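You operate a simulated robot arm through the tools that you are given. There is no shell and no other tool.

You are at the controls of a simulated robot arm. One attempt, no reset.

## Task
Empty the drip tray into the WASTE tin.
Fine: open its lid first, set the tray back where it stood, shut the lid; spill nothing.

The check looks at the end state, three seconds after you hand in, the way a careful person would. Anything else that was tipped, shoved, dropped, spilled or broken makes it a failure. A push-on lid holds only when it is set on centred and level and pressed home; a screw cap is set on level and turned clockwise until tight.

## Robot
A 7-joint arm with a two-finger parallel gripper, fixed in place. Base frame: the origin is at the foot of the arm, x ahead of it, y to its left, z up. Readings come in mm, degrees, newtons and seconds.
With the tool pointing down near the work surface it reaches from about 520 to 960 mm from the base axis. Its first joint turns from -166.0 to 166.0 degrees. Payload 3.91 kg.
The tool frame sits at the grasp point between the pads (the TCP): z along the fingers, y along the line on which they close. The tips reach 30 mm beyond it. Largest opening 110 mm; finger width 20, thickness 10; the body of the gripper, 48 by 112 mm, starts 55 mm behind the TCP.
Orientation is that of the tool frame in the base frame, as a unit quaternion [x, y, z, w]. With the fingers straight down and closing along the base's y, the tool's x points along the base's -x, its y along +y and its z along -z.

## Interface
- The arm moves only by the tool nudge_tool. Its argument "steps" is text: rows parted by semicolons, each of 6 numbers parted by spaces: the shift along the base's x, y, z in units of 40 mm (1.0 is 40 mm), then the turn, a rotation vector about the base's x, y, z in units of 4 degrees (1.0 is 4 degrees). In form: x y z rx ry rz; .... A call has 1 to 20 rows; each row shifts and turns the commanded pose from where the row before left it. "jaw" is the gripper command, from -1 (fully open) to 1 (shut), values between in proportion, set as the call begins (left out, the last holds). A call with a number of a shift or a turn outside -1 to 1 is refused whole. A row lasts 0.2 s, in which the tool goes at most 50 mm and 8.6 degrees; a call with a longer step from one row to the next is refused whole, and so is a gripper value outside its range. A pose out of reach is approached as far as the arm can. The call stops where the force on the tool passes 40 N (or 10 N more than at its start, if that is more) or the arm is blocked; 0.2 s more then pass. The fingers move at their own pace (about 72 mm/s each) and stop on an object; they squeeze with about 35 N. The grip force told is the motor's: it shows also when the fingers shut on nothing. Time passes only in rows, and 0.2 s behind the last, so rows that do not move let the fingers close. The reply holds the time, the measured pose of the TCP, the force on the tool along the base axes, the opening and the grip force, in the units named above and with some noise, with the torque about the TCP (base axes, N m) and any sound that the robot's microphone picked up.
- Cameras (640 x 400 px; columns grow to the right, rows downward): "scene" is fixed at [50.5, 651.4, 1532.8]; the picture's right is [-0.58, -0.81, 0.00], its down [-0.46, 0.33, -0.82] and it looks along [0.67, -0.48, -0.57] (base axes); focal length 331 px, centre (320, 200). "wrist" rides on the gripper at [72, 17, -103] in the tool frame; the picture's right is [-0.23, 0.97, 0.00], its down [-0.76, -0.18, -0.62] and it looks along [-0.61, -0.14, 0.78] (tool axes); focal length 222 px, centre (320, 200). There is no depth. A picture from a camera that has moved, and an enlarged one, comes with that camera's place and axes in the base frame and with its lens.
- get_image(camera): a new picture of that camera. It takes no simulated time.
- raise_lower(by): slides the trunk up (or, below 0, down) by that many mm; the arm rides with it, the base frame stays. It gives what a move gives, with no picture.
- close_up(camera, box): a new picture of the part [left, top, right, bottom] of that camera's present view, enlarged. It takes no simulated time.
- finish_job(): hands the job in; it is judged then, once.

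Places have to be worked out from the pictures, the camera data and where the tool is seen. Open the gripper and draw the arm clear of the work before you hand the job in, unless the task says otherwise.

The tools are called after ">>>" as name(argument=value, ...) on one line, values as JSON. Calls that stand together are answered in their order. nudge_tool: Moves the arm, as the interface text tells. Its arguments: {"type":"object","properties":{"steps":{"type":"string"},"jaw":{"type":"number"}},"required":["steps"]} The other tools are called the same way: raise_lower (by) slides the trunk up or down; get_image (camera) takes a picture; close_up (camera, box) takes an enlarged picture of a part of a camera's view; finish_job () hands the job in.

At the start:

```text
t: 0.0
position: [444.9, 140.6, 1283.7]
tcp_rot: [-0.001, 1.0, 0.0, 0.0]
wrist_force: [-0.2, 0.8, 0.7]
moment: [0.0, -0.01, 0.01]
opening: 110.2
finger_force: 0.1
trunk travel left (down, up): [-625.0, 57.0]
```

scene: 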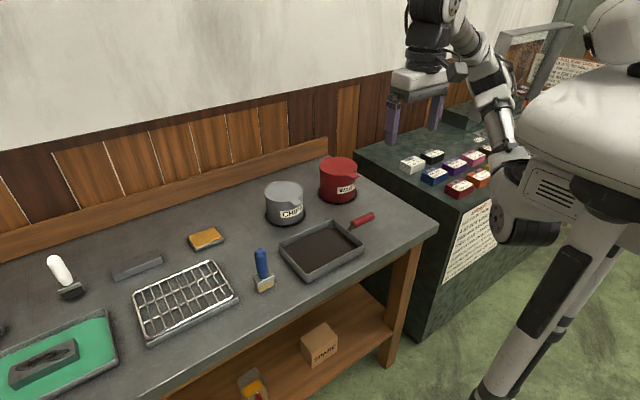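
wrist: 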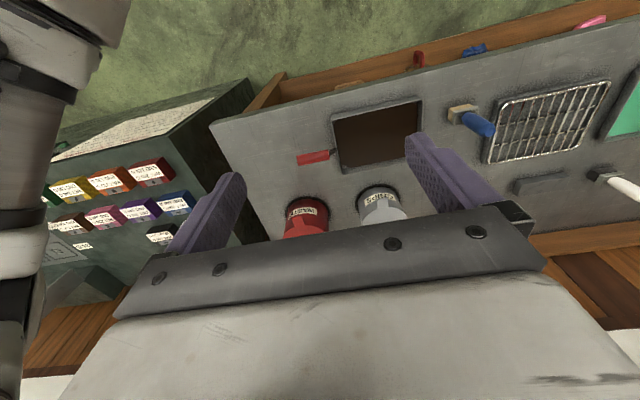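

I'll begin by looking closely at the tray, the tins and the surroundings from both cameras.

>>> close_up(camera="scene", box=[250, 140, 390, 290])

>>> close_up(camera="wrist", box=[240, 80, 480, 240])

>>> close_up(camera="scene", box=[340, 60, 520, 300])

```text
2.67 times, centred on (320, 215) of scene
camera zoom: at [50.5, 651.4, 1532.8], right [-0.58, -0.81, 0.0], down [-0.46, 0.33, -0.82], along [0.67, -0.48, -0.57], focal length 884 px, centre (320, 160)
```

zoom: 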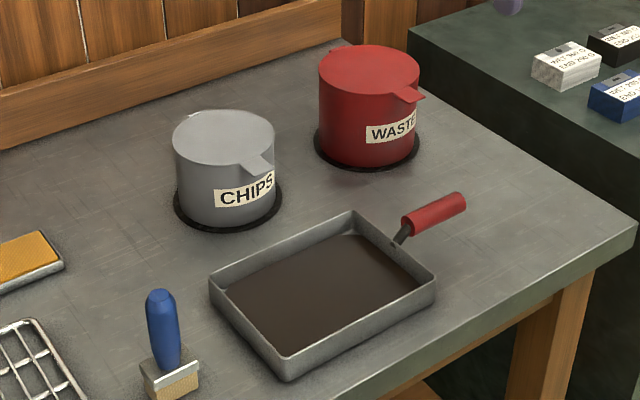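

```text
2.50 times, centred on (360, 160) of wrist
camera zoom: at [371.2, 157.1, 1388.1], right [0.23, 0.97, 0.0], down [0.76, -0.18, 0.62], along [0.61, -0.14, -0.78], focal length 555 px, centre (220, 300)
```

zoom: 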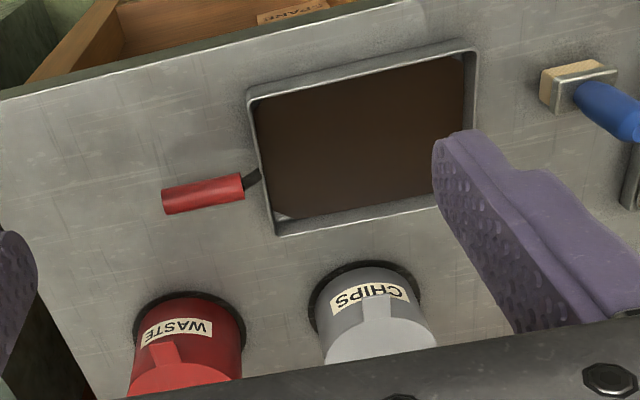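

```text
1.67 times, centred on (430, 180) of scene
camera zoom: at [50.5, 651.4, 1532.8], right [-0.58, -0.81, 0.0], down [-0.46, 0.33, -0.82], along [0.67, -0.48, -0.57], focal length 552 px, centre (137, 233)
```

zoom: 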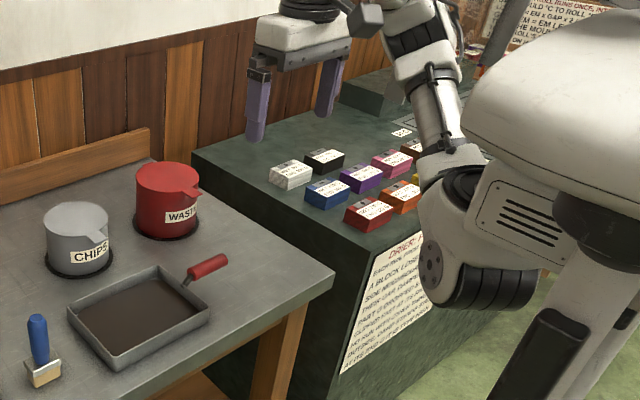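

The tray looks axis-aligned at roughly x 547–703, y 140–327, with its handle pointing to −y. The WASTE tin is near (842, 3) with its top at about z 975. I'll move the tool over toward the tin, well above everything, to view its lid.

>>> nudge_tool(steps="0.9 -0.37 -0.3 0 0 0;0.9 -0.37 -0.3 0 0 0;0.9 -0.37 -0.3 0 0 0;0.9 -0.37 -0.3 0 0 0;0.9 -0.37 -0.3 0 0 0;0.9 -0.37 -0.3 0 0 0;0.9 -0.37 -0.3 0 0 0")

```text
t: 1.6
position: [696.2, 34.5, 1198.1]
tcp_rot: [0.0, 1.0, 0.0, 0.0]
wrist_force: [-0.1, 0.3, 0.3]
moment: [0.03, 0.01, -0.06]
opening: 109.9
finger_force: 0.0
trunk travel left (down, up): [-625.0, 57.0]
```

The tool is now at (696, 35, 1198). I'll take pictures from both cameras here.

>>> get_image(camera="wrist")

>>> get_image(camera="scene")

```text
taken
camera wrist: at [622.9, 52.6, 1302.0], right [0.23, 0.97, 0.0], down [0.76, -0.18, 0.62], along [0.61, -0.14, -0.78], focal length 222 px, centre (320, 200)
```

wrist: 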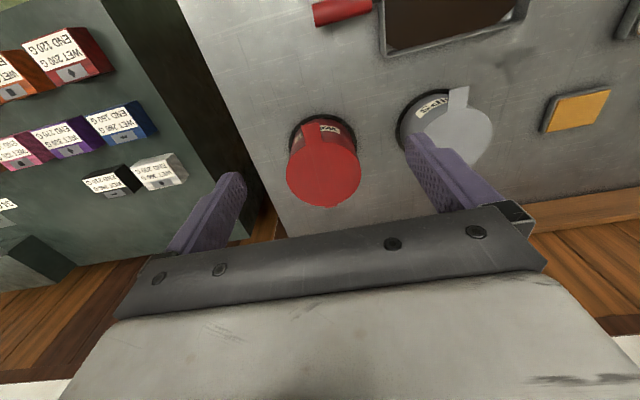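

```text
taken
```

scene: 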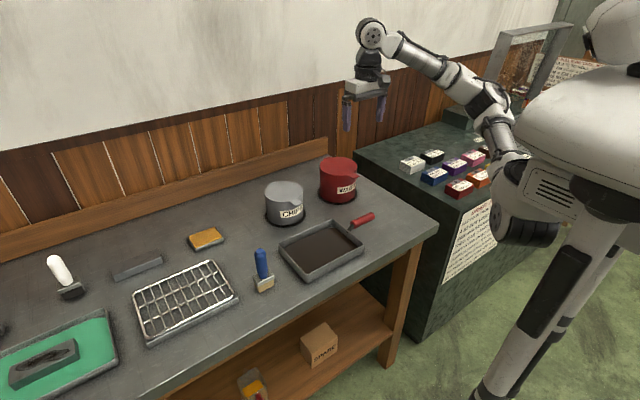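

I can see the WASTE lid with a tab pointing toward the robot. I'll zoom in on it, the tray and the CHIPS tin.

>>> close_up(camera="wrist", box=[265, 90, 385, 215])

>>> close_up(camera="scene", box=[310, 145, 370, 210])

>>> close_up(camera="wrist", box=[300, 0, 560, 170])

```text
3.20 times, centred on (325, 152) of wrist
camera zoom: at [622.9, 52.6, 1302.0], right [0.23, 0.97, 0.0], down [0.76, -0.18, 0.62], along [0.61, -0.14, -0.78], focal length 711 px, centre (304, 352)
```

zoom: 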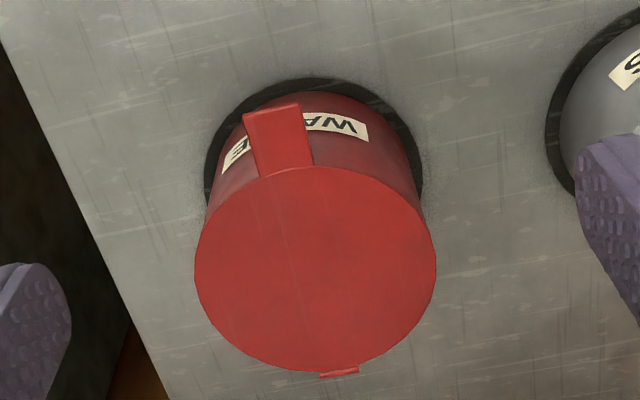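

```text
6.15 times, centred on (340, 178) of scene
camera zoom: at [50.5, 651.4, 1532.8], right [-0.58, -0.81, 0.0], down [-0.46, 0.33, -0.82], along [0.67, -0.48, -0.57], focal length 2039 px, centre (197, 338)
```

zoom: 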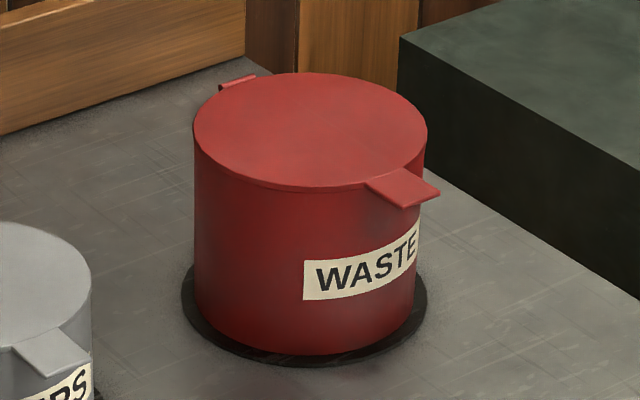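

```text
2.35 times, centred on (430, 85) of wrist
camera zoom: at [622.9, 52.6, 1302.0], right [0.23, 0.97, 0.0], down [0.76, -0.18, 0.62], along [0.61, -0.14, -0.78], focal length 523 px, centre (61, 471)
```

zoom: 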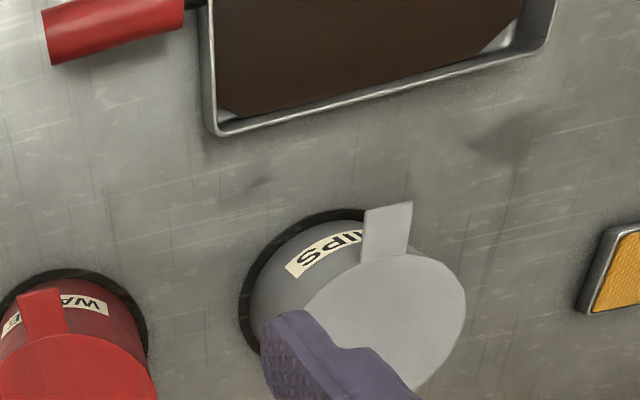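

The WASTE lid is hinged at the back (+x) and has a lifting tab at the front. I'll move closer for a second viewpoint so I can triangulate it.

>>> nudge_tool(steps="0.3 -0.05 -0.5 0 0 0;0.3 -0.05 -0.5 0 0 0;0.3 -0.05 -0.5 0 0 0;0.3 -0.05 -0.5 0 0 0;0.3 -0.05 -0.5 0 0 0;0 0 0 0 0 0")

>>> get_image(camera="wrist")

>>> get_image(camera="scene")

```text
t: 3.0
position: [755.1, 26.2, 1100.1]
tcp_rot: [0.001, 1.0, 0.0, -0.001]
wrist_force: [0.0, 0.4, 0.0]
moment: [0.01, 0.03, -0.01]
opening: 110.0
finger_force: 0.1
trunk travel left (down, up): [-625.0, 57.0]
```

```text
taken
camera wrist: at [682.5, 42.8, 1202.3], right [0.23, 0.97, 0.0], down [0.76, -0.18, 0.62], along [0.61, -0.14, -0.78], focal length 222 px, centre (320, 200)
```

wrist: 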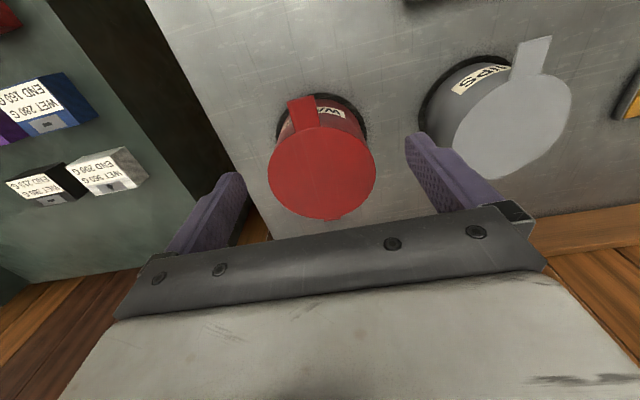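

```text
taken
```

scene: 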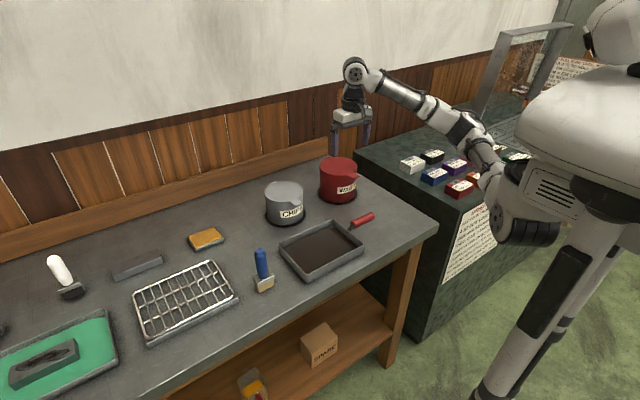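

>>> close_up(camera="wrist", box=[255, 85, 391, 225])

>>> close_up(camera="scene", box=[300, 90, 400, 210])

```text
2.86 times, centred on (323, 155) of wrist
camera zoom: at [682.5, 42.8, 1202.3], right [0.23, 0.97, 0.0], down [0.76, -0.18, 0.62], along [0.61, -0.14, -0.78], focal length 635 px, centre (311, 329)
```

zoom: 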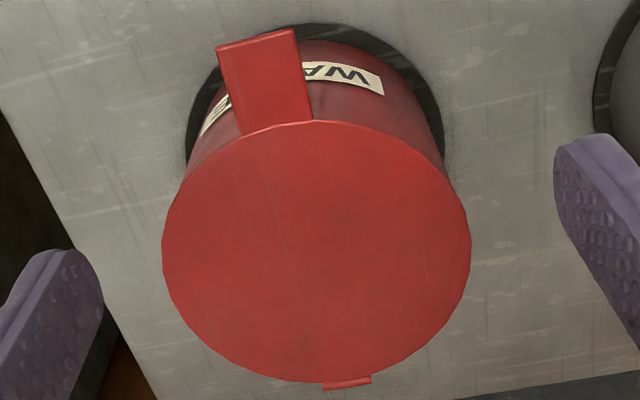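

```text
3.33 times, centred on (350, 150) of scene
camera zoom: at [50.5, 651.4, 1532.8], right [-0.58, -0.81, 0.0], down [-0.46, 0.33, -0.82], along [0.67, -0.48, -0.57], focal length 1104 px, centre (220, 367)
```

zoom: 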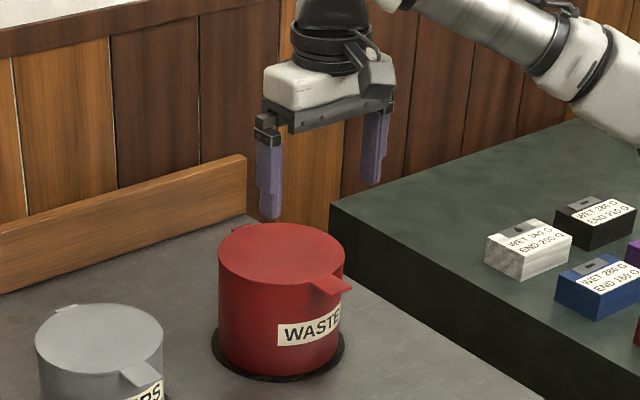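

Triangulating from two wrist views puts the tin centre near (831, 12) and the lid top at z≈972. The tab spans x 734–765, y −3 to 25, and the hinge is near (899, 10). I'll bring the open fingers over the tab with a margin and check the alignment.

>>> nudge_tool(steps="-0.1 -0.13 -0.6 0 0 0;-0.1 -0.13 -0.6 0 0 0;-0.1 -0.13 -0.6 0 0 0;0 0 0 0 0 0")

>>> get_image(camera="wrist")

>>> close_up(camera="scene", box=[300, 100, 400, 210])

```text
t: 4.0
position: [744.4, 10.5, 1029.6]
tcp_rot: [0.0, 1.0, 0.001, 0.0]
wrist_force: [-0.4, -0.5, -0.2]
moment: [0.02, 0.01, 0.0]
opening: 110.0
finger_force: 0.0
trunk travel left (down, up): [-625.0, 57.0]
```

```text
taken
camera wrist: at [671.1, 27.8, 1132.7], right [0.23, 0.97, 0.0], down [0.76, -0.18, 0.62], along [0.61, -0.14, -0.78], focal length 222 px, centre (320, 200)
```

wrist: 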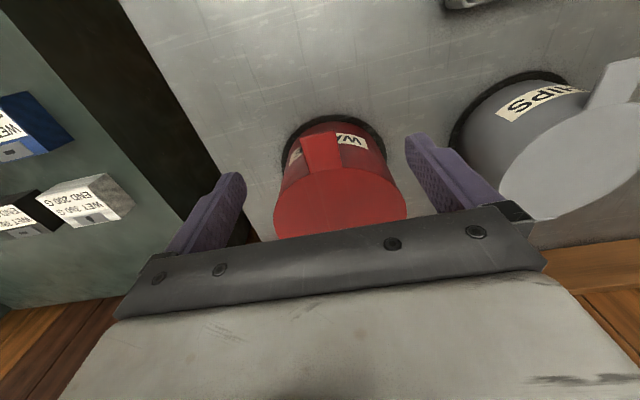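

```text
3.64 times, centred on (350, 155) of scene
camera zoom: at [50.5, 651.4, 1532.8], right [-0.58, -0.81, 0.0], down [-0.46, 0.33, -0.82], along [0.67, -0.48, -0.57], focal length 1205 px, centre (211, 364)
```

zoom: 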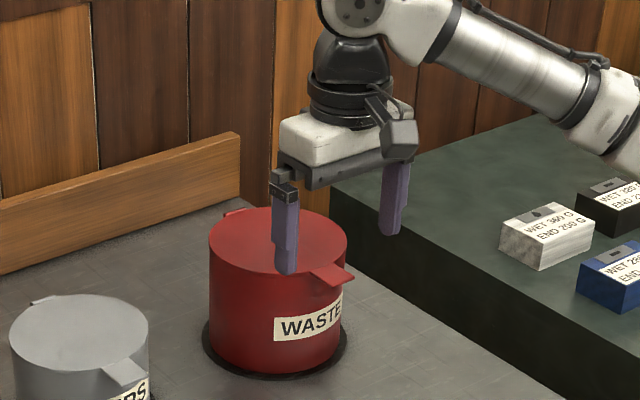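

The tool is above the tab. I'll zoom in to refine the tab's height and y before going down.

>>> close_up(camera="wrist", box=[260, 100, 420, 240])

>>> close_up(camera="scene", box=[330, 135, 380, 185])

```text
2.86 times, centred on (340, 170) of wrist
camera zoom: at [671.1, 27.8, 1132.7], right [0.23, 0.97, 0.0], down [0.76, -0.18, 0.62], along [0.61, -0.14, -0.78], focal length 635 px, centre (263, 286)
```

zoom: 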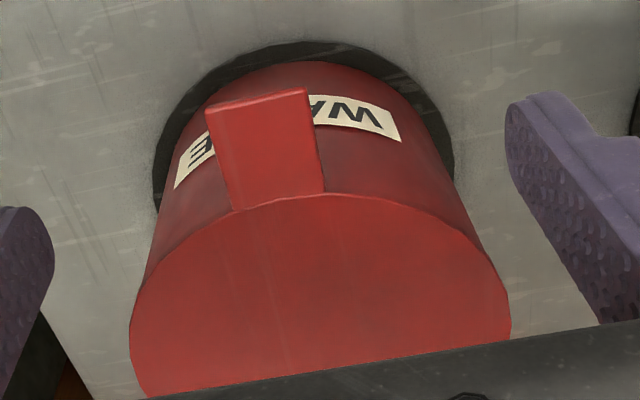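

```text
8.00 times, centred on (355, 160) of scene
camera zoom: at [50.5, 651.4, 1532.8], right [-0.58, -0.81, 0.0], down [-0.46, 0.33, -0.82], along [0.67, -0.48, -0.57], focal length 2650 px, centre (40, 520)
```

zoom: 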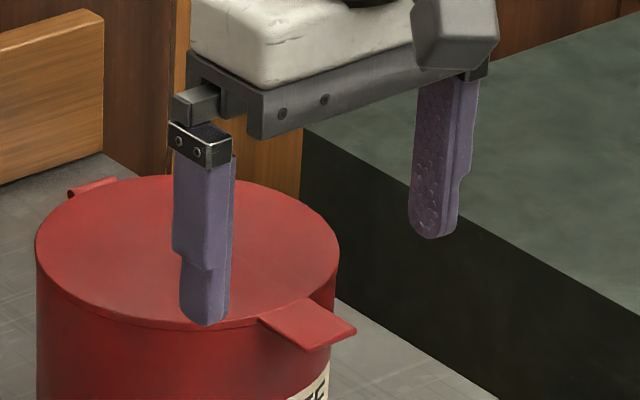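

The refined tab centre is y≈10.7, x 734–765 and z≈972. I'll descend so the fingertips straddle the tab about 13 mm past its plane.

>>> nudge_tool(steps="0 -0.01 -0.5 0 0 0;0 -0.01 -0.47 0 0 0;0 0 0 0 0 0")

>>> close_up(camera="scene", box=[320, 135, 380, 195])

>>> close_up(camera="wrist", box=[220, 100, 440, 240])

```text
t: 4.8
position: [746.0, 8.2, 990.6]
tcp_rot: [-0.001, 1.0, 0.0, 0.0]
wrist_force: [0.2, -0.5, 0.7]
moment: [0.03, -0.02, -0.01]
opening: 110.0
finger_force: 0.1
trunk travel left (down, up): [-625.0, 57.0]
```

```text
6.67 times, centred on (350, 165) of scene
camera zoom: at [50.5, 651.4, 1532.8], right [-0.58, -0.81, 0.0], down [-0.46, 0.33, -0.82], along [0.67, -0.48, -0.57], focal length 2209 px, centre (120, 433)
```

zoom: 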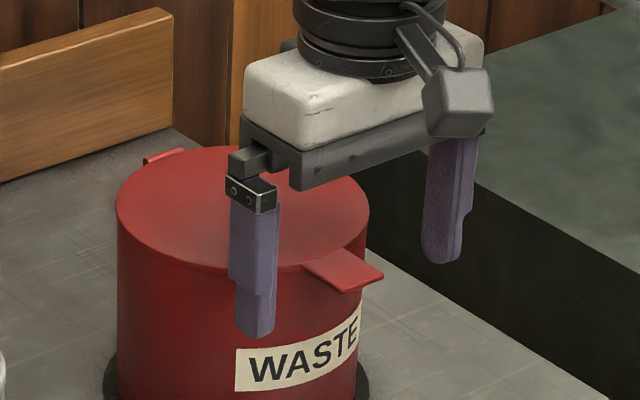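

```text
2.86 times, centred on (330, 170) of wrist
camera zoom: at [672.6, 26.3, 1094.1], right [0.23, 0.97, 0.0], down [0.76, -0.18, 0.62], along [0.61, -0.14, -0.78], focal length 635 px, centre (291, 286)
```

zoom: 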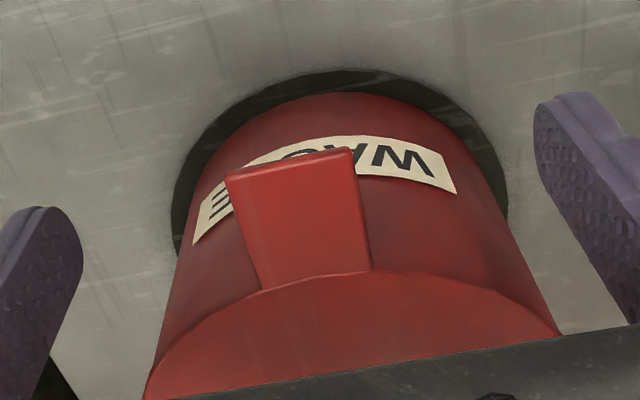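

The tab is about 1.5 mm to +y of the tool centre, so I'll shift by that and close gently on the tab's sides.

>>> nudge_tool(steps="0 0.035 0 0 0 0;0 0 0 0 0 0;0 0 0 0 0 0;0 0 0 0 0 0;0 0 0 0 0 0;0 0 0 0 0 0", jaw=1)

>>> close_up(camera="scene", box=[320, 135, 380, 195])

>>> close_up(camera="wrist", box=[220, 100, 440, 240])

```text
t: 6.2
position: [744.7, 10.0, 989.6]
tcp_rot: [0.0, 1.0, 0.0, 0.0]
wrist_force: [-0.3, -2.2, -0.1]
moment: [-0.08, 0.04, -0.02]
opening: 27.3
finger_force: 45.1
trunk travel left (down, up): [-625.0, 57.0]
```

```text
6.67 times, centred on (350, 165) of scene
camera zoom: at [50.5, 651.4, 1532.8], right [-0.58, -0.81, 0.0], down [-0.46, 0.33, -0.82], along [0.67, -0.48, -0.57], focal length 2209 px, centre (120, 433)
```

zoom: 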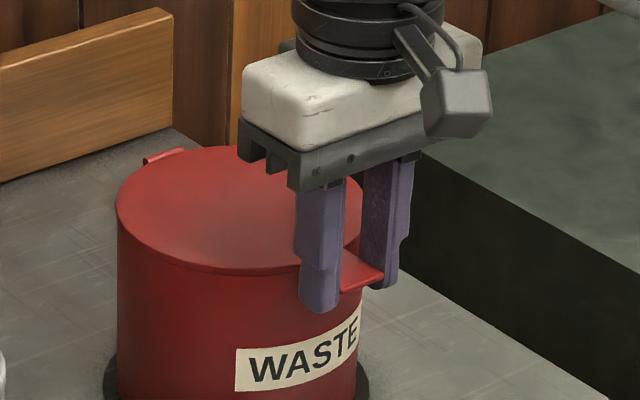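

```text
2.86 times, centred on (330, 170) of wrist
camera zoom: at [672.1, 27.7, 1094.1], right [0.23, 0.97, 0.0], down [0.76, -0.18, 0.62], along [0.61, -0.14, -0.78], focal length 635 px, centre (291, 286)
```

zoom: 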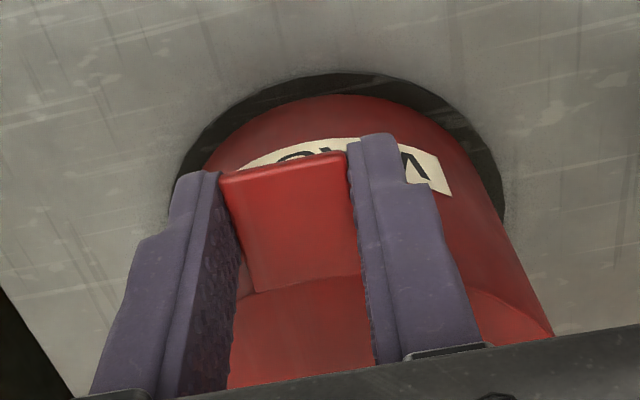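

The tab is held (27 mm between the pads). I'll start lifting along an arc about the hinge (radius ≈154 mm, hinge near x 899), taking the first 15° and then checking.

>>> nudge_tool(steps="0.015 0 0.335 0 0 0;0.044 0 0.333 0 0 0;0.073 0 0.33 0 0 0;0 0 0 0 0 0")

>>> close_up(camera="scene", box=[310, 120, 390, 210])

```text
t: 7.2
position: [750.3, 10.9, 1029.2]
tcp_rot: [0.001, 1.0, 0.0, -0.001]
wrist_force: [-5.7, -16.1, -7.6]
moment: [-0.36, 1.34, -0.02]
opening: 27.5
finger_force: 44.9
trunk travel left (down, up): [-625.0, 57.0]
```

```text
4.44 times, centred on (350, 165) of scene
camera zoom: at [50.5, 651.4, 1532.8], right [-0.58, -0.81, 0.0], down [-0.46, 0.33, -0.82], along [0.67, -0.48, -0.57], focal length 1472 px, centre (187, 356)
```

zoom: 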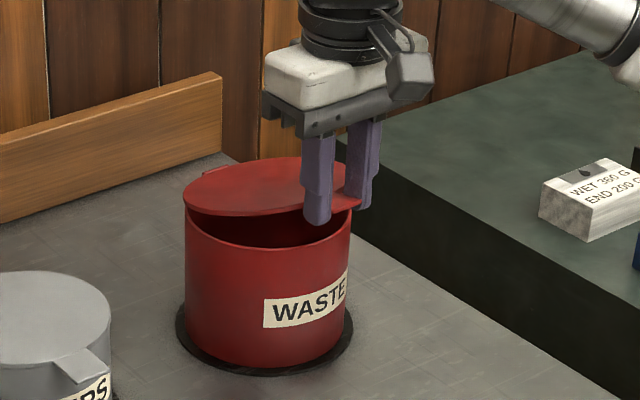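

The lid is opening and the tin hasn't visibly moved. I'll check that against the earlier picture at the same zoom, because there is some side force.

>>> close_up(camera="scene", box=[300, 100, 400, 210])

>>> get_image(camera="wrist")

```text
3.64 times, centred on (350, 155) of scene
camera zoom: at [50.5, 651.4, 1532.8], right [-0.58, -0.81, 0.0], down [-0.46, 0.33, -0.82], along [0.67, -0.48, -0.57], focal length 1205 px, centre (211, 364)
```

zoom: 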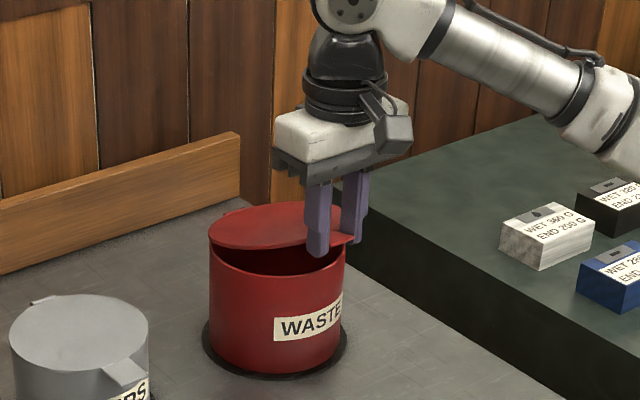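

```text
taken
camera wrist: at [677.6, 28.0, 1133.8], right [0.23, 0.97, 0.0], down [0.76, -0.18, 0.62], along [0.61, -0.14, -0.78], focal length 222 px, centre (320, 200)
```

wrist: 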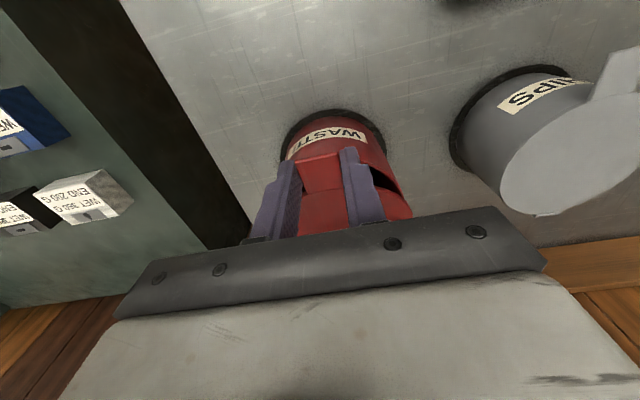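

The tin hasn't moved at all in the picture. I'll continue the arc, co-rotating the tool a little and shifting slightly to −y to relieve the side force.

>>> nudge_tool(steps="0.125 -0.02 0.32 0 0.75 0;0.152 -0.01 0.308 0 0.75 0;0.178 0 0.295 0 0.75 0;0 0 0 0 0 0")

```text
t: 8.2
position: [768.9, 8.7, 1065.4]
tcp_rot: [-0.001, 0.997, 0.0, -0.079]
wrist_force: [-1.5, -10.2, -6.4]
moment: [-0.24, 0.92, 0.04]
opening: 27.1
finger_force: 45.3
trunk travel left (down, up): [-625.0, 57.0]
```

Forces dropped. I'll continue to about 45°.

>>> nudge_tool(steps="0.203 -0.015 0.279 0 0.75 0;0.2275 -0.01 0.261 0 0.75 0;0.249 -0.01 0.241 0 0.75 0;0 0 0 0 0 0")

>>> close_up(camera="scene", box=[300, 90, 400, 210])

```text
t: 9.2
position: [795.4, 9.9, 1097.5]
tcp_rot: [-0.001, 0.988, 0.001, -0.157]
wrist_force: [-5.9, 5.2, -4.6]
moment: [0.22, 1.06, -0.07]
opening: 27.4
finger_force: 45.2
trunk travel left (down, up): [-625.0, 57.0]
```

```text
3.33 times, centred on (350, 150) of scene
camera zoom: at [50.5, 651.4, 1532.8], right [-0.58, -0.81, 0.0], down [-0.46, 0.33, -0.82], along [0.67, -0.48, -0.57], focal length 1104 px, centre (220, 367)
```

zoom: 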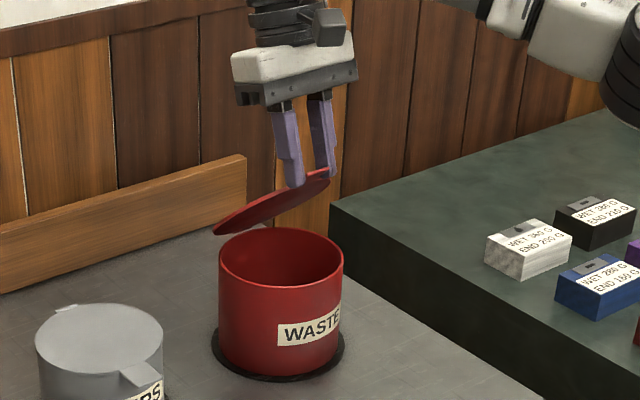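

The lid is at about 45° with low forces. I'll continue to about 60°.

>>> nudge_tool(steps="0.27 0.01 0.219 0 0.75 0;0.288 0 0.196 0 0.75 0;0.305 0 0.17 0 0.75 0;0 0 0 0 0 0")

```text
t: 9.9
position: [824.2, 10.4, 1122.6]
tcp_rot: [-0.006, 0.977, 0.006, -0.213]
wrist_force: [5.6, -11.7, -6.6]
moment: [-1.08, -0.54, -0.09]
opening: 28.0
finger_force: 44.6
out of reach, approached as far as the arm can: row 3
trunk travel left (down, up): [-625.0, 57.0]
stopped in row 3: the force on the tool passed its limit at 63 N (the readings are from after the stop); the commanded pose is now the measured one
```

The reach limit was hit while leaning forward. I'll look at the state before changing the tool tilt.

>>> close_up(camera="scene", box=[290, 50, 430, 210])

>>> get_image(camera="wrist")

>>> get_image(camera="scene")

```text
2.50 times, centred on (360, 130) of scene
camera zoom: at [50.5, 651.4, 1532.8], right [-0.58, -0.81, 0.0], down [-0.46, 0.33, -0.82], along [0.67, -0.48, -0.57], focal length 828 px, centre (220, 375)
```

zoom: 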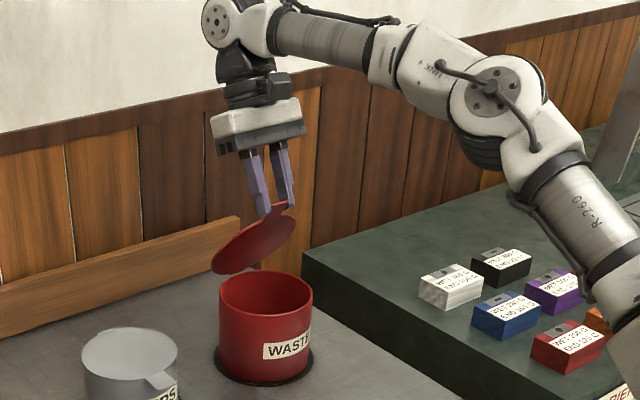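

```text
taken
camera wrist: at [801.8, 25.3, 1246.7], right [0.2, 0.98, -0.08], down [0.95, -0.18, 0.24], along [0.23, -0.12, -0.97], focal length 222 px, centre (320, 200)
```

wrist: 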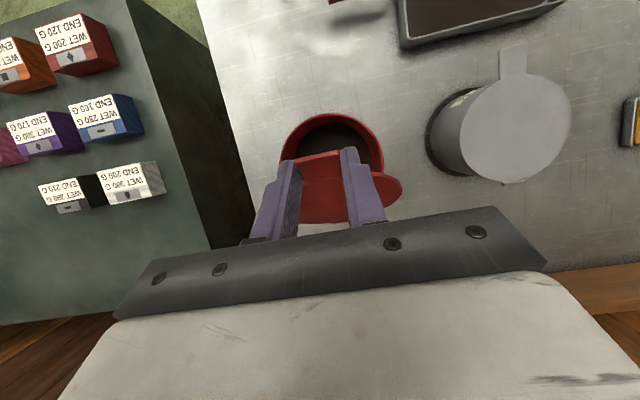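

```text
taken
```

scene: 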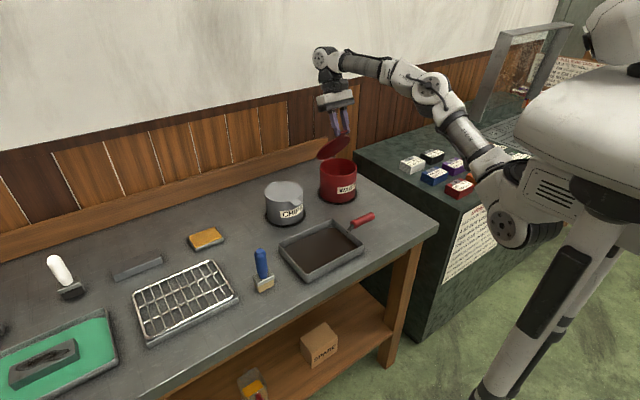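

The lid is at about 60°, and the tin and everything else are untouched. I'll rotate the tool back toward vertical about the tab contact, letting the tab pivot between the pads, to regain reach.

>>> nudge_tool(steps="-0.029 0 0.012 0 -1 0;-0.03 0 0.01 0 -1 0;-0.03 0 0.008 0 -1 0;-0.031 0 0.006 0 -1 0;-0.031 0 0.004 0 -1 0;0 0 0 0 0 0")

>>> close_up(camera="scene", box=[290, 50, 430, 210])

```text
t: 11.3
position: [818.3, 10.5, 1125.8]
tcp_rot: [-0.01, 0.999, 0.009, -0.042]
wrist_force: [-8.4, -17.6, -0.7]
moment: [-1.0, 1.39, -0.25]
opening: 27.1
finger_force: 44.9
trunk travel left (down, up): [-625.0, 57.0]
```

```text
2.50 times, centred on (360, 130) of scene
camera zoom: at [50.5, 651.4, 1532.8], right [-0.58, -0.81, 0.0], down [-0.46, 0.33, -0.82], along [0.67, -0.48, -0.57], focal length 828 px, centre (220, 375)
```

zoom: 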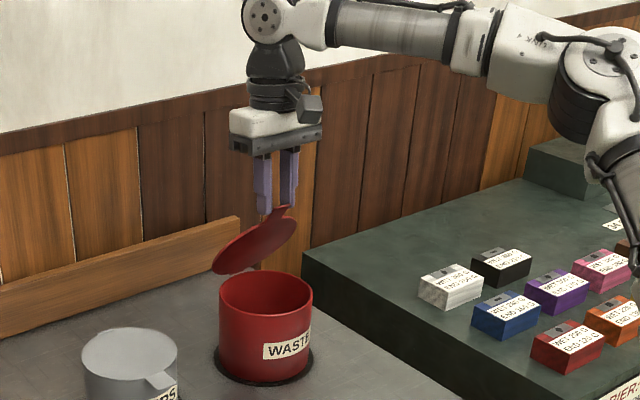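

There's good reach margin now. I'll continue the arc with the tool about vertical to roughly 79°, trimming out the small roll and the side force.

>>> nudge_tool(steps="0.302 -0.02 0.166 -0.06 0 -0.07;0.315 -0.01 0.139 -0.06 0 -0.07;0.326 0 0.111 -0.06 0 -0.07;0.335 0 0.082 -0.06 0 -0.07;0 0 0 0 0 0")

```text
t: 12.6
position: [868.7, 10.3, 1146.2]
tcp_rot: [0.0, 0.999, 0.002, -0.041]
wrist_force: [-8.5, -12.1, 9.0]
moment: [-0.39, 1.16, 0.12]
opening: 27.0
finger_force: 45.2
trunk travel left (down, up): [-625.0, 57.0]
```

The lid is at about 79°. I'll continue past vertical, watching for a hinge stop.

>>> nudge_tool(steps="0.347 -0.01 0.07 0 0 0;0.35 -0.01 0.04 0 0 0;0.35 0 0 0 0 0;0 0 0 0 0 0")

>>> close_up(camera="scene", box=[290, 50, 430, 210])

```text
t: 13.6
position: [904.0, 11.6, 1150.5]
tcp_rot: [0.0, 0.999, 0.001, -0.042]
wrist_force: [-0.8, -0.4, 0.1]
moment: [0.0, -0.03, -0.02]
opening: 0.0
finger_force: 37.7
out of reach, approached as far as the arm can: row 3
trunk travel left (down, up): [-625.0, 57.0]
```

```text
2.50 times, centred on (360, 130) of scene
camera zoom: at [50.5, 651.4, 1532.8], right [-0.58, -0.81, 0.0], down [-0.46, 0.33, -0.82], along [0.67, -0.48, -0.57], focal length 828 px, centre (220, 375)
```

zoom: 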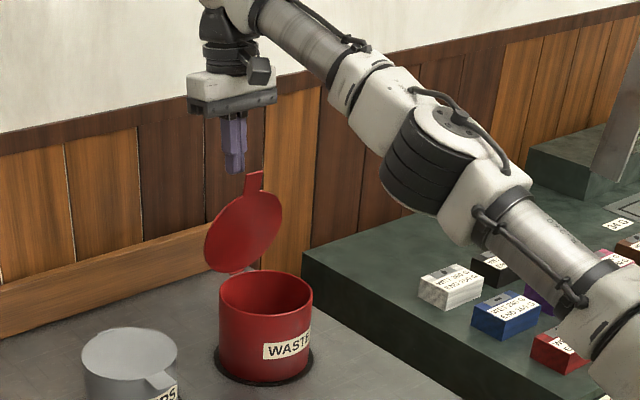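

The pads slipped off the tab and the lid stands at about 80°. I'll let 0.2 s pass and check whether it stays.

>>> nudge_tool(steps="0 0 0.1 0 0 0")

>>> close_up(camera="scene", box=[290, 50, 430, 210])

```text
t: 13.9
position: [902.3, 9.8, 1154.0]
tcp_rot: [0.0, 0.999, 0.001, -0.041]
wrist_force: [0.6, -0.3, 0.1]
moment: [-0.04, -0.03, -0.02]
opening: 0.0
finger_force: 37.6
trunk travel left (down, up): [-625.0, 57.0]
```

```text
2.50 times, centred on (360, 130) of scene
camera zoom: at [50.5, 651.4, 1532.8], right [-0.58, -0.81, 0.0], down [-0.46, 0.33, -0.82], along [0.67, -0.48, -0.57], focal length 828 px, centre (220, 375)
```

zoom: 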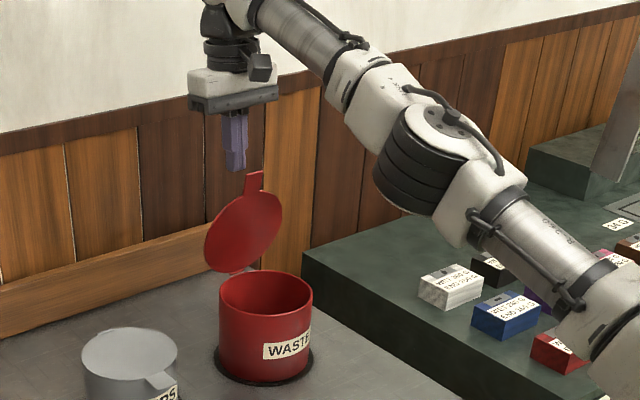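

The lid stays at about 80° on its own, so the hinge holds by friction, and the WASTE mouth is clear. I'll back off around the tab, re-open the jaw and go look at the tray from close up.

>>> nudge_tool(steps="0 1 0 0 0 0;0 0.5 0.1 0 -0.58 0;-1 0.45 -0.1 0 -0.58 0;-1 0.45 -0.2 0 0 0;-1 0.45 -0.25 0 0 0;-1 0.45 -0.25 0 0 0;-1 0.45 -0.25 0 0 0;-1 0.45 -0.25 0 0 0;-1 0.45 -0.25 0 0 0;-1 0.45 -0.25 0 0 0;-1 0.45 -0.25 0 0 0;-1 0.45 -0.25 0 0 0;0 0 0 0 0 0")

>>> get_image(camera="wrist")

>>> get_image(camera="scene")

```text
t: 16.8
position: [497.6, 248.7, 1062.9]
tcp_rot: [0.0, 1.0, 0.002, -0.001]
wrist_force: [-1.3, -1.2, 0.8]
moment: [0.02, 0.02, 0.0]
opening: 0.3
finger_force: 37.6
out of reach, approached as far as the arm can: row 1
trunk travel left (down, up): [-625.0, 57.0]
```

```text
taken
camera wrist: at [424.7, 266.1, 1166.5], right [0.23, 0.97, 0.0], down [0.76, -0.18, 0.62], along [0.6, -0.14, -0.78], focal length 222 px, centre (320, 200)
```

wrist: 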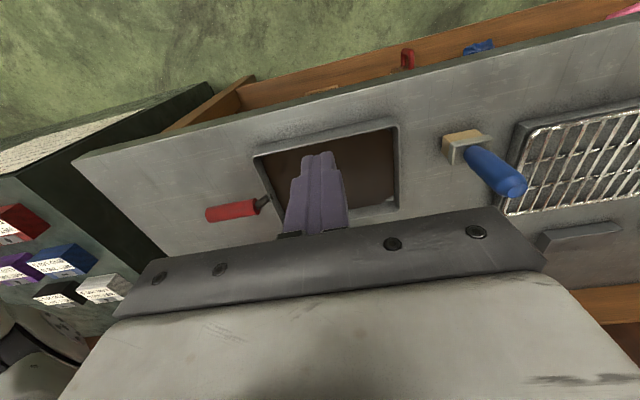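

```text
taken
```

scene: 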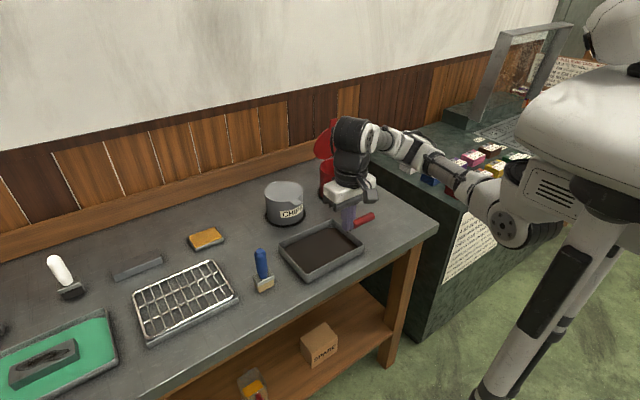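

I'll open the jaw (nothing is near) and zoom in on the tray and its handle.

>>> nudge_tool(steps="0 0 0 0 0 0;0 0 0 0 0 0;0 0 0 0 0 0;0 0 0 0 0 0", jaw=-1)

>>> close_up(camera="wrist", box=[190, 90, 430, 240])

>>> close_up(camera="scene", box=[260, 190, 400, 290])

```text
t: 17.8
position: [498.2, 248.9, 1062.6]
tcp_rot: [0.0, 1.0, 0.001, -0.002]
wrist_force: [0.4, 0.9, 0.1]
moment: [0.03, 0.01, -0.03]
opening: 110.0
finger_force: 0.1
trunk travel left (down, up): [-625.0, 57.0]
```

```text
2.67 times, centred on (310, 165) of wrist
camera zoom: at [425.1, 265.9, 1166.7], right [0.23, 0.97, 0.0], down [0.76, -0.18, 0.62], along [0.6, -0.14, -0.78], focal length 592 px, centre (347, 293)
```

zoom: 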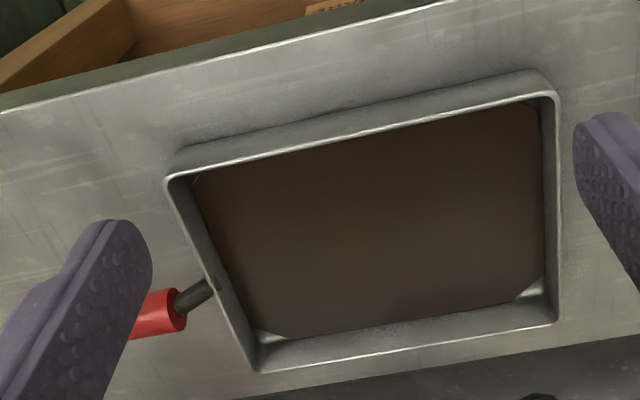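

```text
4.00 times, centred on (330, 240) of scene
camera zoom: at [50.5, 651.4, 1532.8], right [-0.58, -0.81, 0.0], down [-0.46, 0.33, -0.82], along [0.67, -0.48, -0.57], focal length 1325 px, centre (280, 40)
```

zoom: 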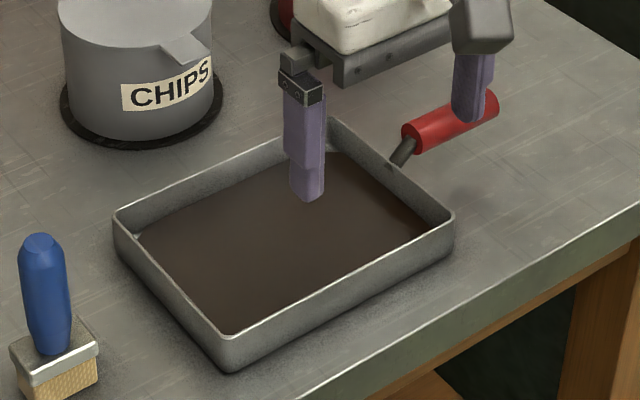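

The tray measures x 548–696, y 139–339, with the rim at z≈885. The handle is at x≈621 and its red grip runs y≈33–111 at about z 893. I'll turn the tool 90° about z, so the fingers close along x, while moving above the handle.

>>> nudge_tool(steps="0.134 -0.192 -0.04 0 0 0.978;0.134 -0.192 -0.04 0 0 0.978;0.134 -0.192 -0.04 0 0 0.978;0.134 -0.192 -0.04 0 0 0.978;0.134 -0.192 -0.04 0 0 0.978;0.134 -0.192 -0.04 0 0 0.978;0.134 -0.192 -0.04 0 0 0.978;0.134 -0.192 -0.04 0 0 0.978;0.134 -0.192 -0.04 0 0 0.978;0.134 -0.192 -0.04 0 0 0.978;0.134 -0.192 -0.04 0 0 0.978;0.134 -0.192 -0.04 0 0 0.978")

>>> nudge_tool(steps="0.134 -0.192 -0.04 0 0 0.978;0.134 -0.192 -0.04 0 0 0.978;0.134 -0.192 -0.04 0 0 0.978;0.134 -0.192 -0.04 0 0 0.978;0.134 -0.192 -0.04 0 0 0.978;0.134 -0.192 -0.04 0 0 0.978;0.134 -0.192 -0.04 0 0 0.978;0.134 -0.192 -0.04 0 0 0.978;0.134 -0.192 -0.04 0 0 0.978;0.134 -0.192 -0.04 0 0 0.978;0.134 -0.192 -0.04 0 0 0.978;0 0 0 0 0 0")

>>> get_image(camera="wrist")

>>> get_image(camera="scene")

```text
t: 20.4
position: [563.5, 157.3, 1045.9]
tcp_rot: [-0.398, 0.917, 0.0, -0.002]
wrist_force: [-0.5, -0.7, -0.8]
moment: [0.0, 0.0, 0.03]
opening: 110.1
finger_force: 0.1
trunk travel left (down, up): [-625.0, 57.0]
```

```text
t: 22.9
position: [622.6, 73.0, 1028.3]
tcp_rot: [0.707, -0.707, 0.001, 0.002]
wrist_force: [0.8, -0.8, 0.3]
moment: [-0.03, 0.0, -0.03]
opening: 109.9
finger_force: 0.0
trunk travel left (down, up): [-625.0, 57.0]
```

```text
taken
camera wrist: at [606.2, 0.9, 1132.1], right [-0.97, 0.23, 0.0], down [0.18, 0.76, 0.62], along [0.14, 0.6, -0.78], focal length 222 px, centre (320, 200)
```

wrist: 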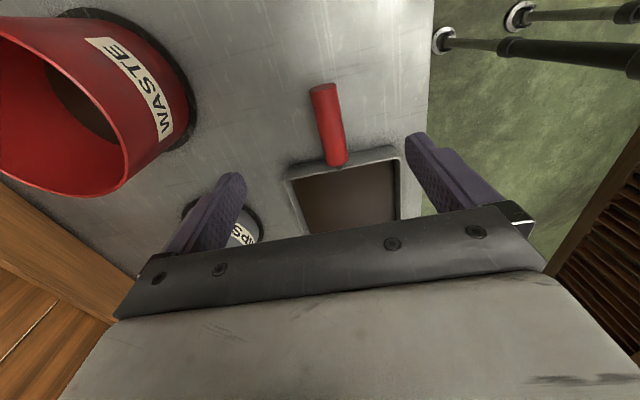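

```text
taken
```

scene: 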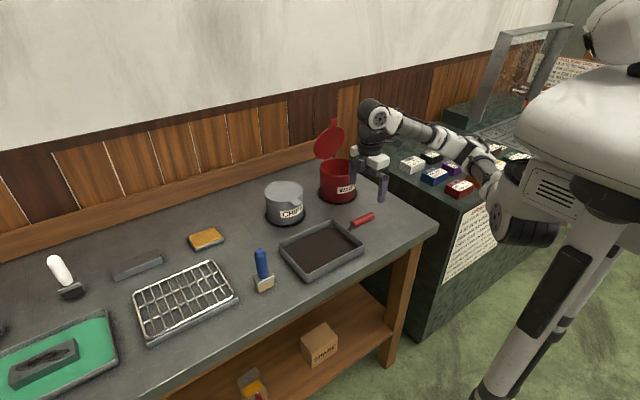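

Handle, tray and the open WASTE tin are all in place. Before picking anything up, I'll rehearse the pour pose empty-handed above the tin: a tilt about a diagonal axis, so the tray's far-right corner would be the spout.

>>> nudge_tool(steps="0.59 -0.465 0.25 0 0 -0.5;0.59 -0.465 0.25 0 0 -0.5;0.59 -0.465 0.25 0 0 -0.5;0.59 -0.465 0.25 0 0 -0.5;0.59 -0.465 0.25 0 0 -0.5;0 0 0 0 0 0")

>>> nudge_tool(steps="0 0 0 0.895 0.446 0;0 0 0 0.895 0.446 0;0 0 0 0.895 0.446 0;0 0 0 0.895 0.446 0;0 0 0 0.895 0.446 0;0 0 0 0.895 0.446 0;0 0 0 0.895 0.446 0;0 0 0 0.895 0.446 0;0 0 0 0.895 0.446 0;0 0 0 0.895 0.446 0;0 0 0 0 0 0")

>>> get_image(camera="scene")

```text
t: 24.4
position: [741.8, -18.7, 1078.2]
tcp_rot: [-0.642, 0.767, -0.001, -0.002]
wrist_force: [0.4, -0.7, 0.8]
moment: [-0.01, 0.0, -0.02]
opening: 110.0
finger_force: 0.1
trunk travel left (down, up): [-625.0, 57.0]
```

```text
t: 26.8
position: [741.0, -19.1, 1078.7]
tcp_rot: [-0.605, 0.72, 0.333, 0.078]
wrist_force: [-0.6, -0.1, 0.3]
moment: [0.0, -0.01, 0.02]
opening: 110.1
finger_force: 0.0
trunk travel left (down, up): [-625.0, 57.0]
```

```text
taken
```

scene: 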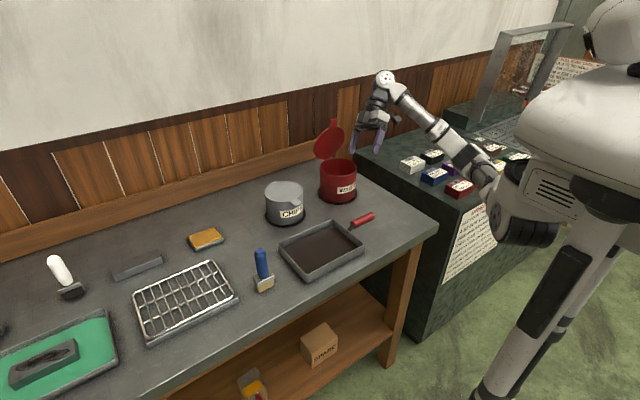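

A 40° tilt works easily. I'll continue the rehearsal toward 80–88°.

>>> nudge_tool(steps="0 0 0 0.895 0.446 0;0 0 0 0.895 0.446 0;0 0 0 0.895 0.446 0;0 0 0 0.895 0.446 0;0 0 0 0.895 0.446 0;0 0 0 0.895 0.446 0;0 0 0 0.895 0.446 0;0 0 0 0.895 0.446 0;0 0 0 0.895 0.446 0;0 0 0 0.895 0.446 0;0 0 0 0.895 0.446 0;0 0 0 0.895 0.446 0;0 0 0 0 0 0")

>>> get_image(camera="scene")

>>> get_image(camera="wrist")

```text
t: 29.6
position: [741.7, -20.0, 1079.6]
tcp_rot: [-0.463, 0.551, 0.675, 0.162]
wrist_force: [0.4, 0.5, -0.3]
moment: [0.02, -0.04, 0.0]
opening: 110.0
finger_force: 0.0
trunk travel left (down, up): [-625.0, 57.0]
```

```text
taken
```

scene: 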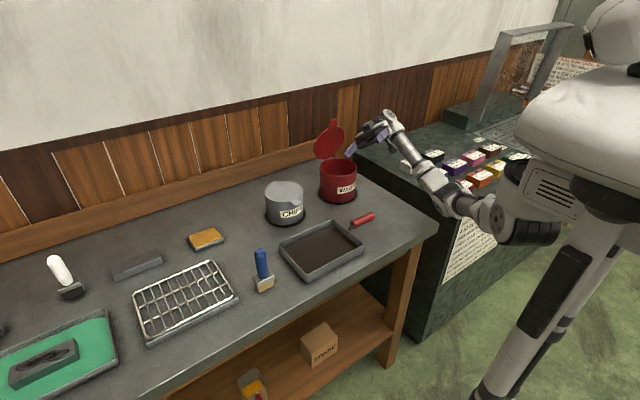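

```text
taken
camera wrist: at [737.5, -138.4, 1034.2], right [-0.59, -0.27, 0.76], down [0.8, -0.27, 0.53], along [0.07, 0.92, 0.38], focal length 222 px, centre (320, 200)
```

wrist: 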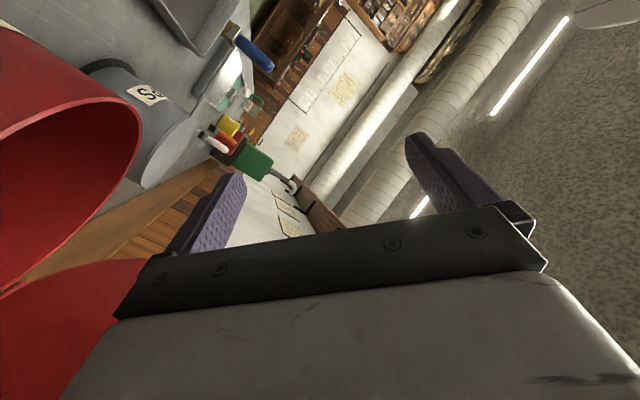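

88° is reachable. I'll check how close the wrist and forearm come to the film boxes on the side bench.

>>> close_up(camera="scene", box=[310, 90, 520, 240])

```text
2.67 times, centred on (415, 165) of scene
camera zoom: at [50.5, 651.4, 1532.8], right [-0.58, -0.81, 0.0], down [-0.46, 0.33, -0.82], along [0.67, -0.48, -0.57], focal length 884 px, centre (67, 293)
```

zoom: 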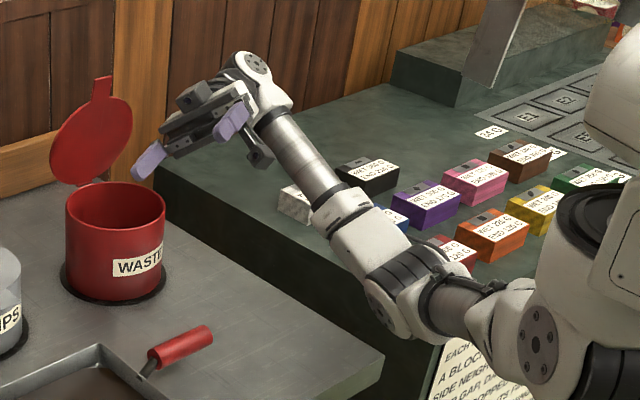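

The wrist passes over the side bench, so I'll raise the trunk for more forearm clearance. The jaw goes to about handle width, then I'll lower to the intended pour height to verify the pose.

>>> raise_lower(by=55)

>>> nudge_tool(steps="0 0 0 0 0 0;0 0 -0.5 0 0 0;0 0 -0.5 0 0 0;0 0 -0.5 0 0 0;0 0 -0.5 0 0 0;0 0 0 0 0 0", jaw=0.5)

>>> close_up(camera="scene", box=[310, 90, 520, 240])

```text
t: 30.5
position: [743.9, -19.8, 1133.0]
tcp_rot: [-0.464, 0.55, 0.676, 0.16]
wrist_force: [-0.4, -0.7, -0.2]
moment: [0.03, -0.01, -0.03]
opening: 110.2
finger_force: 0.1
trunk travel left (down, up): [-680.0, 2.0]
```

```text
t: 31.9
position: [742.1, -20.1, 1052.8]
tcp_rot: [-0.463, 0.552, 0.675, 0.161]
wrist_force: [0.7, 0.4, -0.4]
moment: [0.01, -0.01, 0.0]
opening: 27.7
finger_force: 0.1
trunk travel left (down, up): [-680.0, 2.0]
```

```text
2.67 times, centred on (415, 165) of scene
camera zoom: at [50.5, 651.4, 1532.8], right [-0.58, -0.81, 0.0], down [-0.46, 0.33, -0.82], along [0.67, -0.48, -0.57], focal length 884 px, centre (67, 293)
```

zoom: 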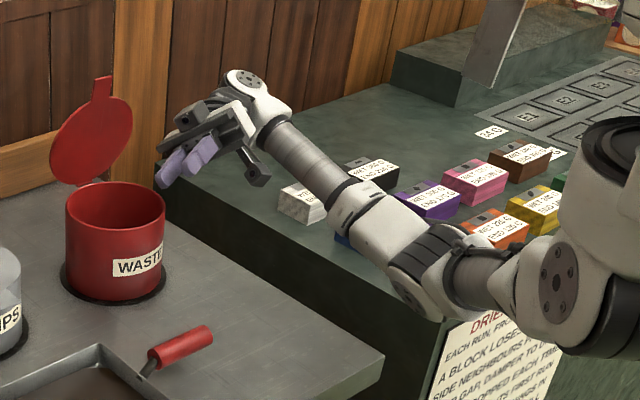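

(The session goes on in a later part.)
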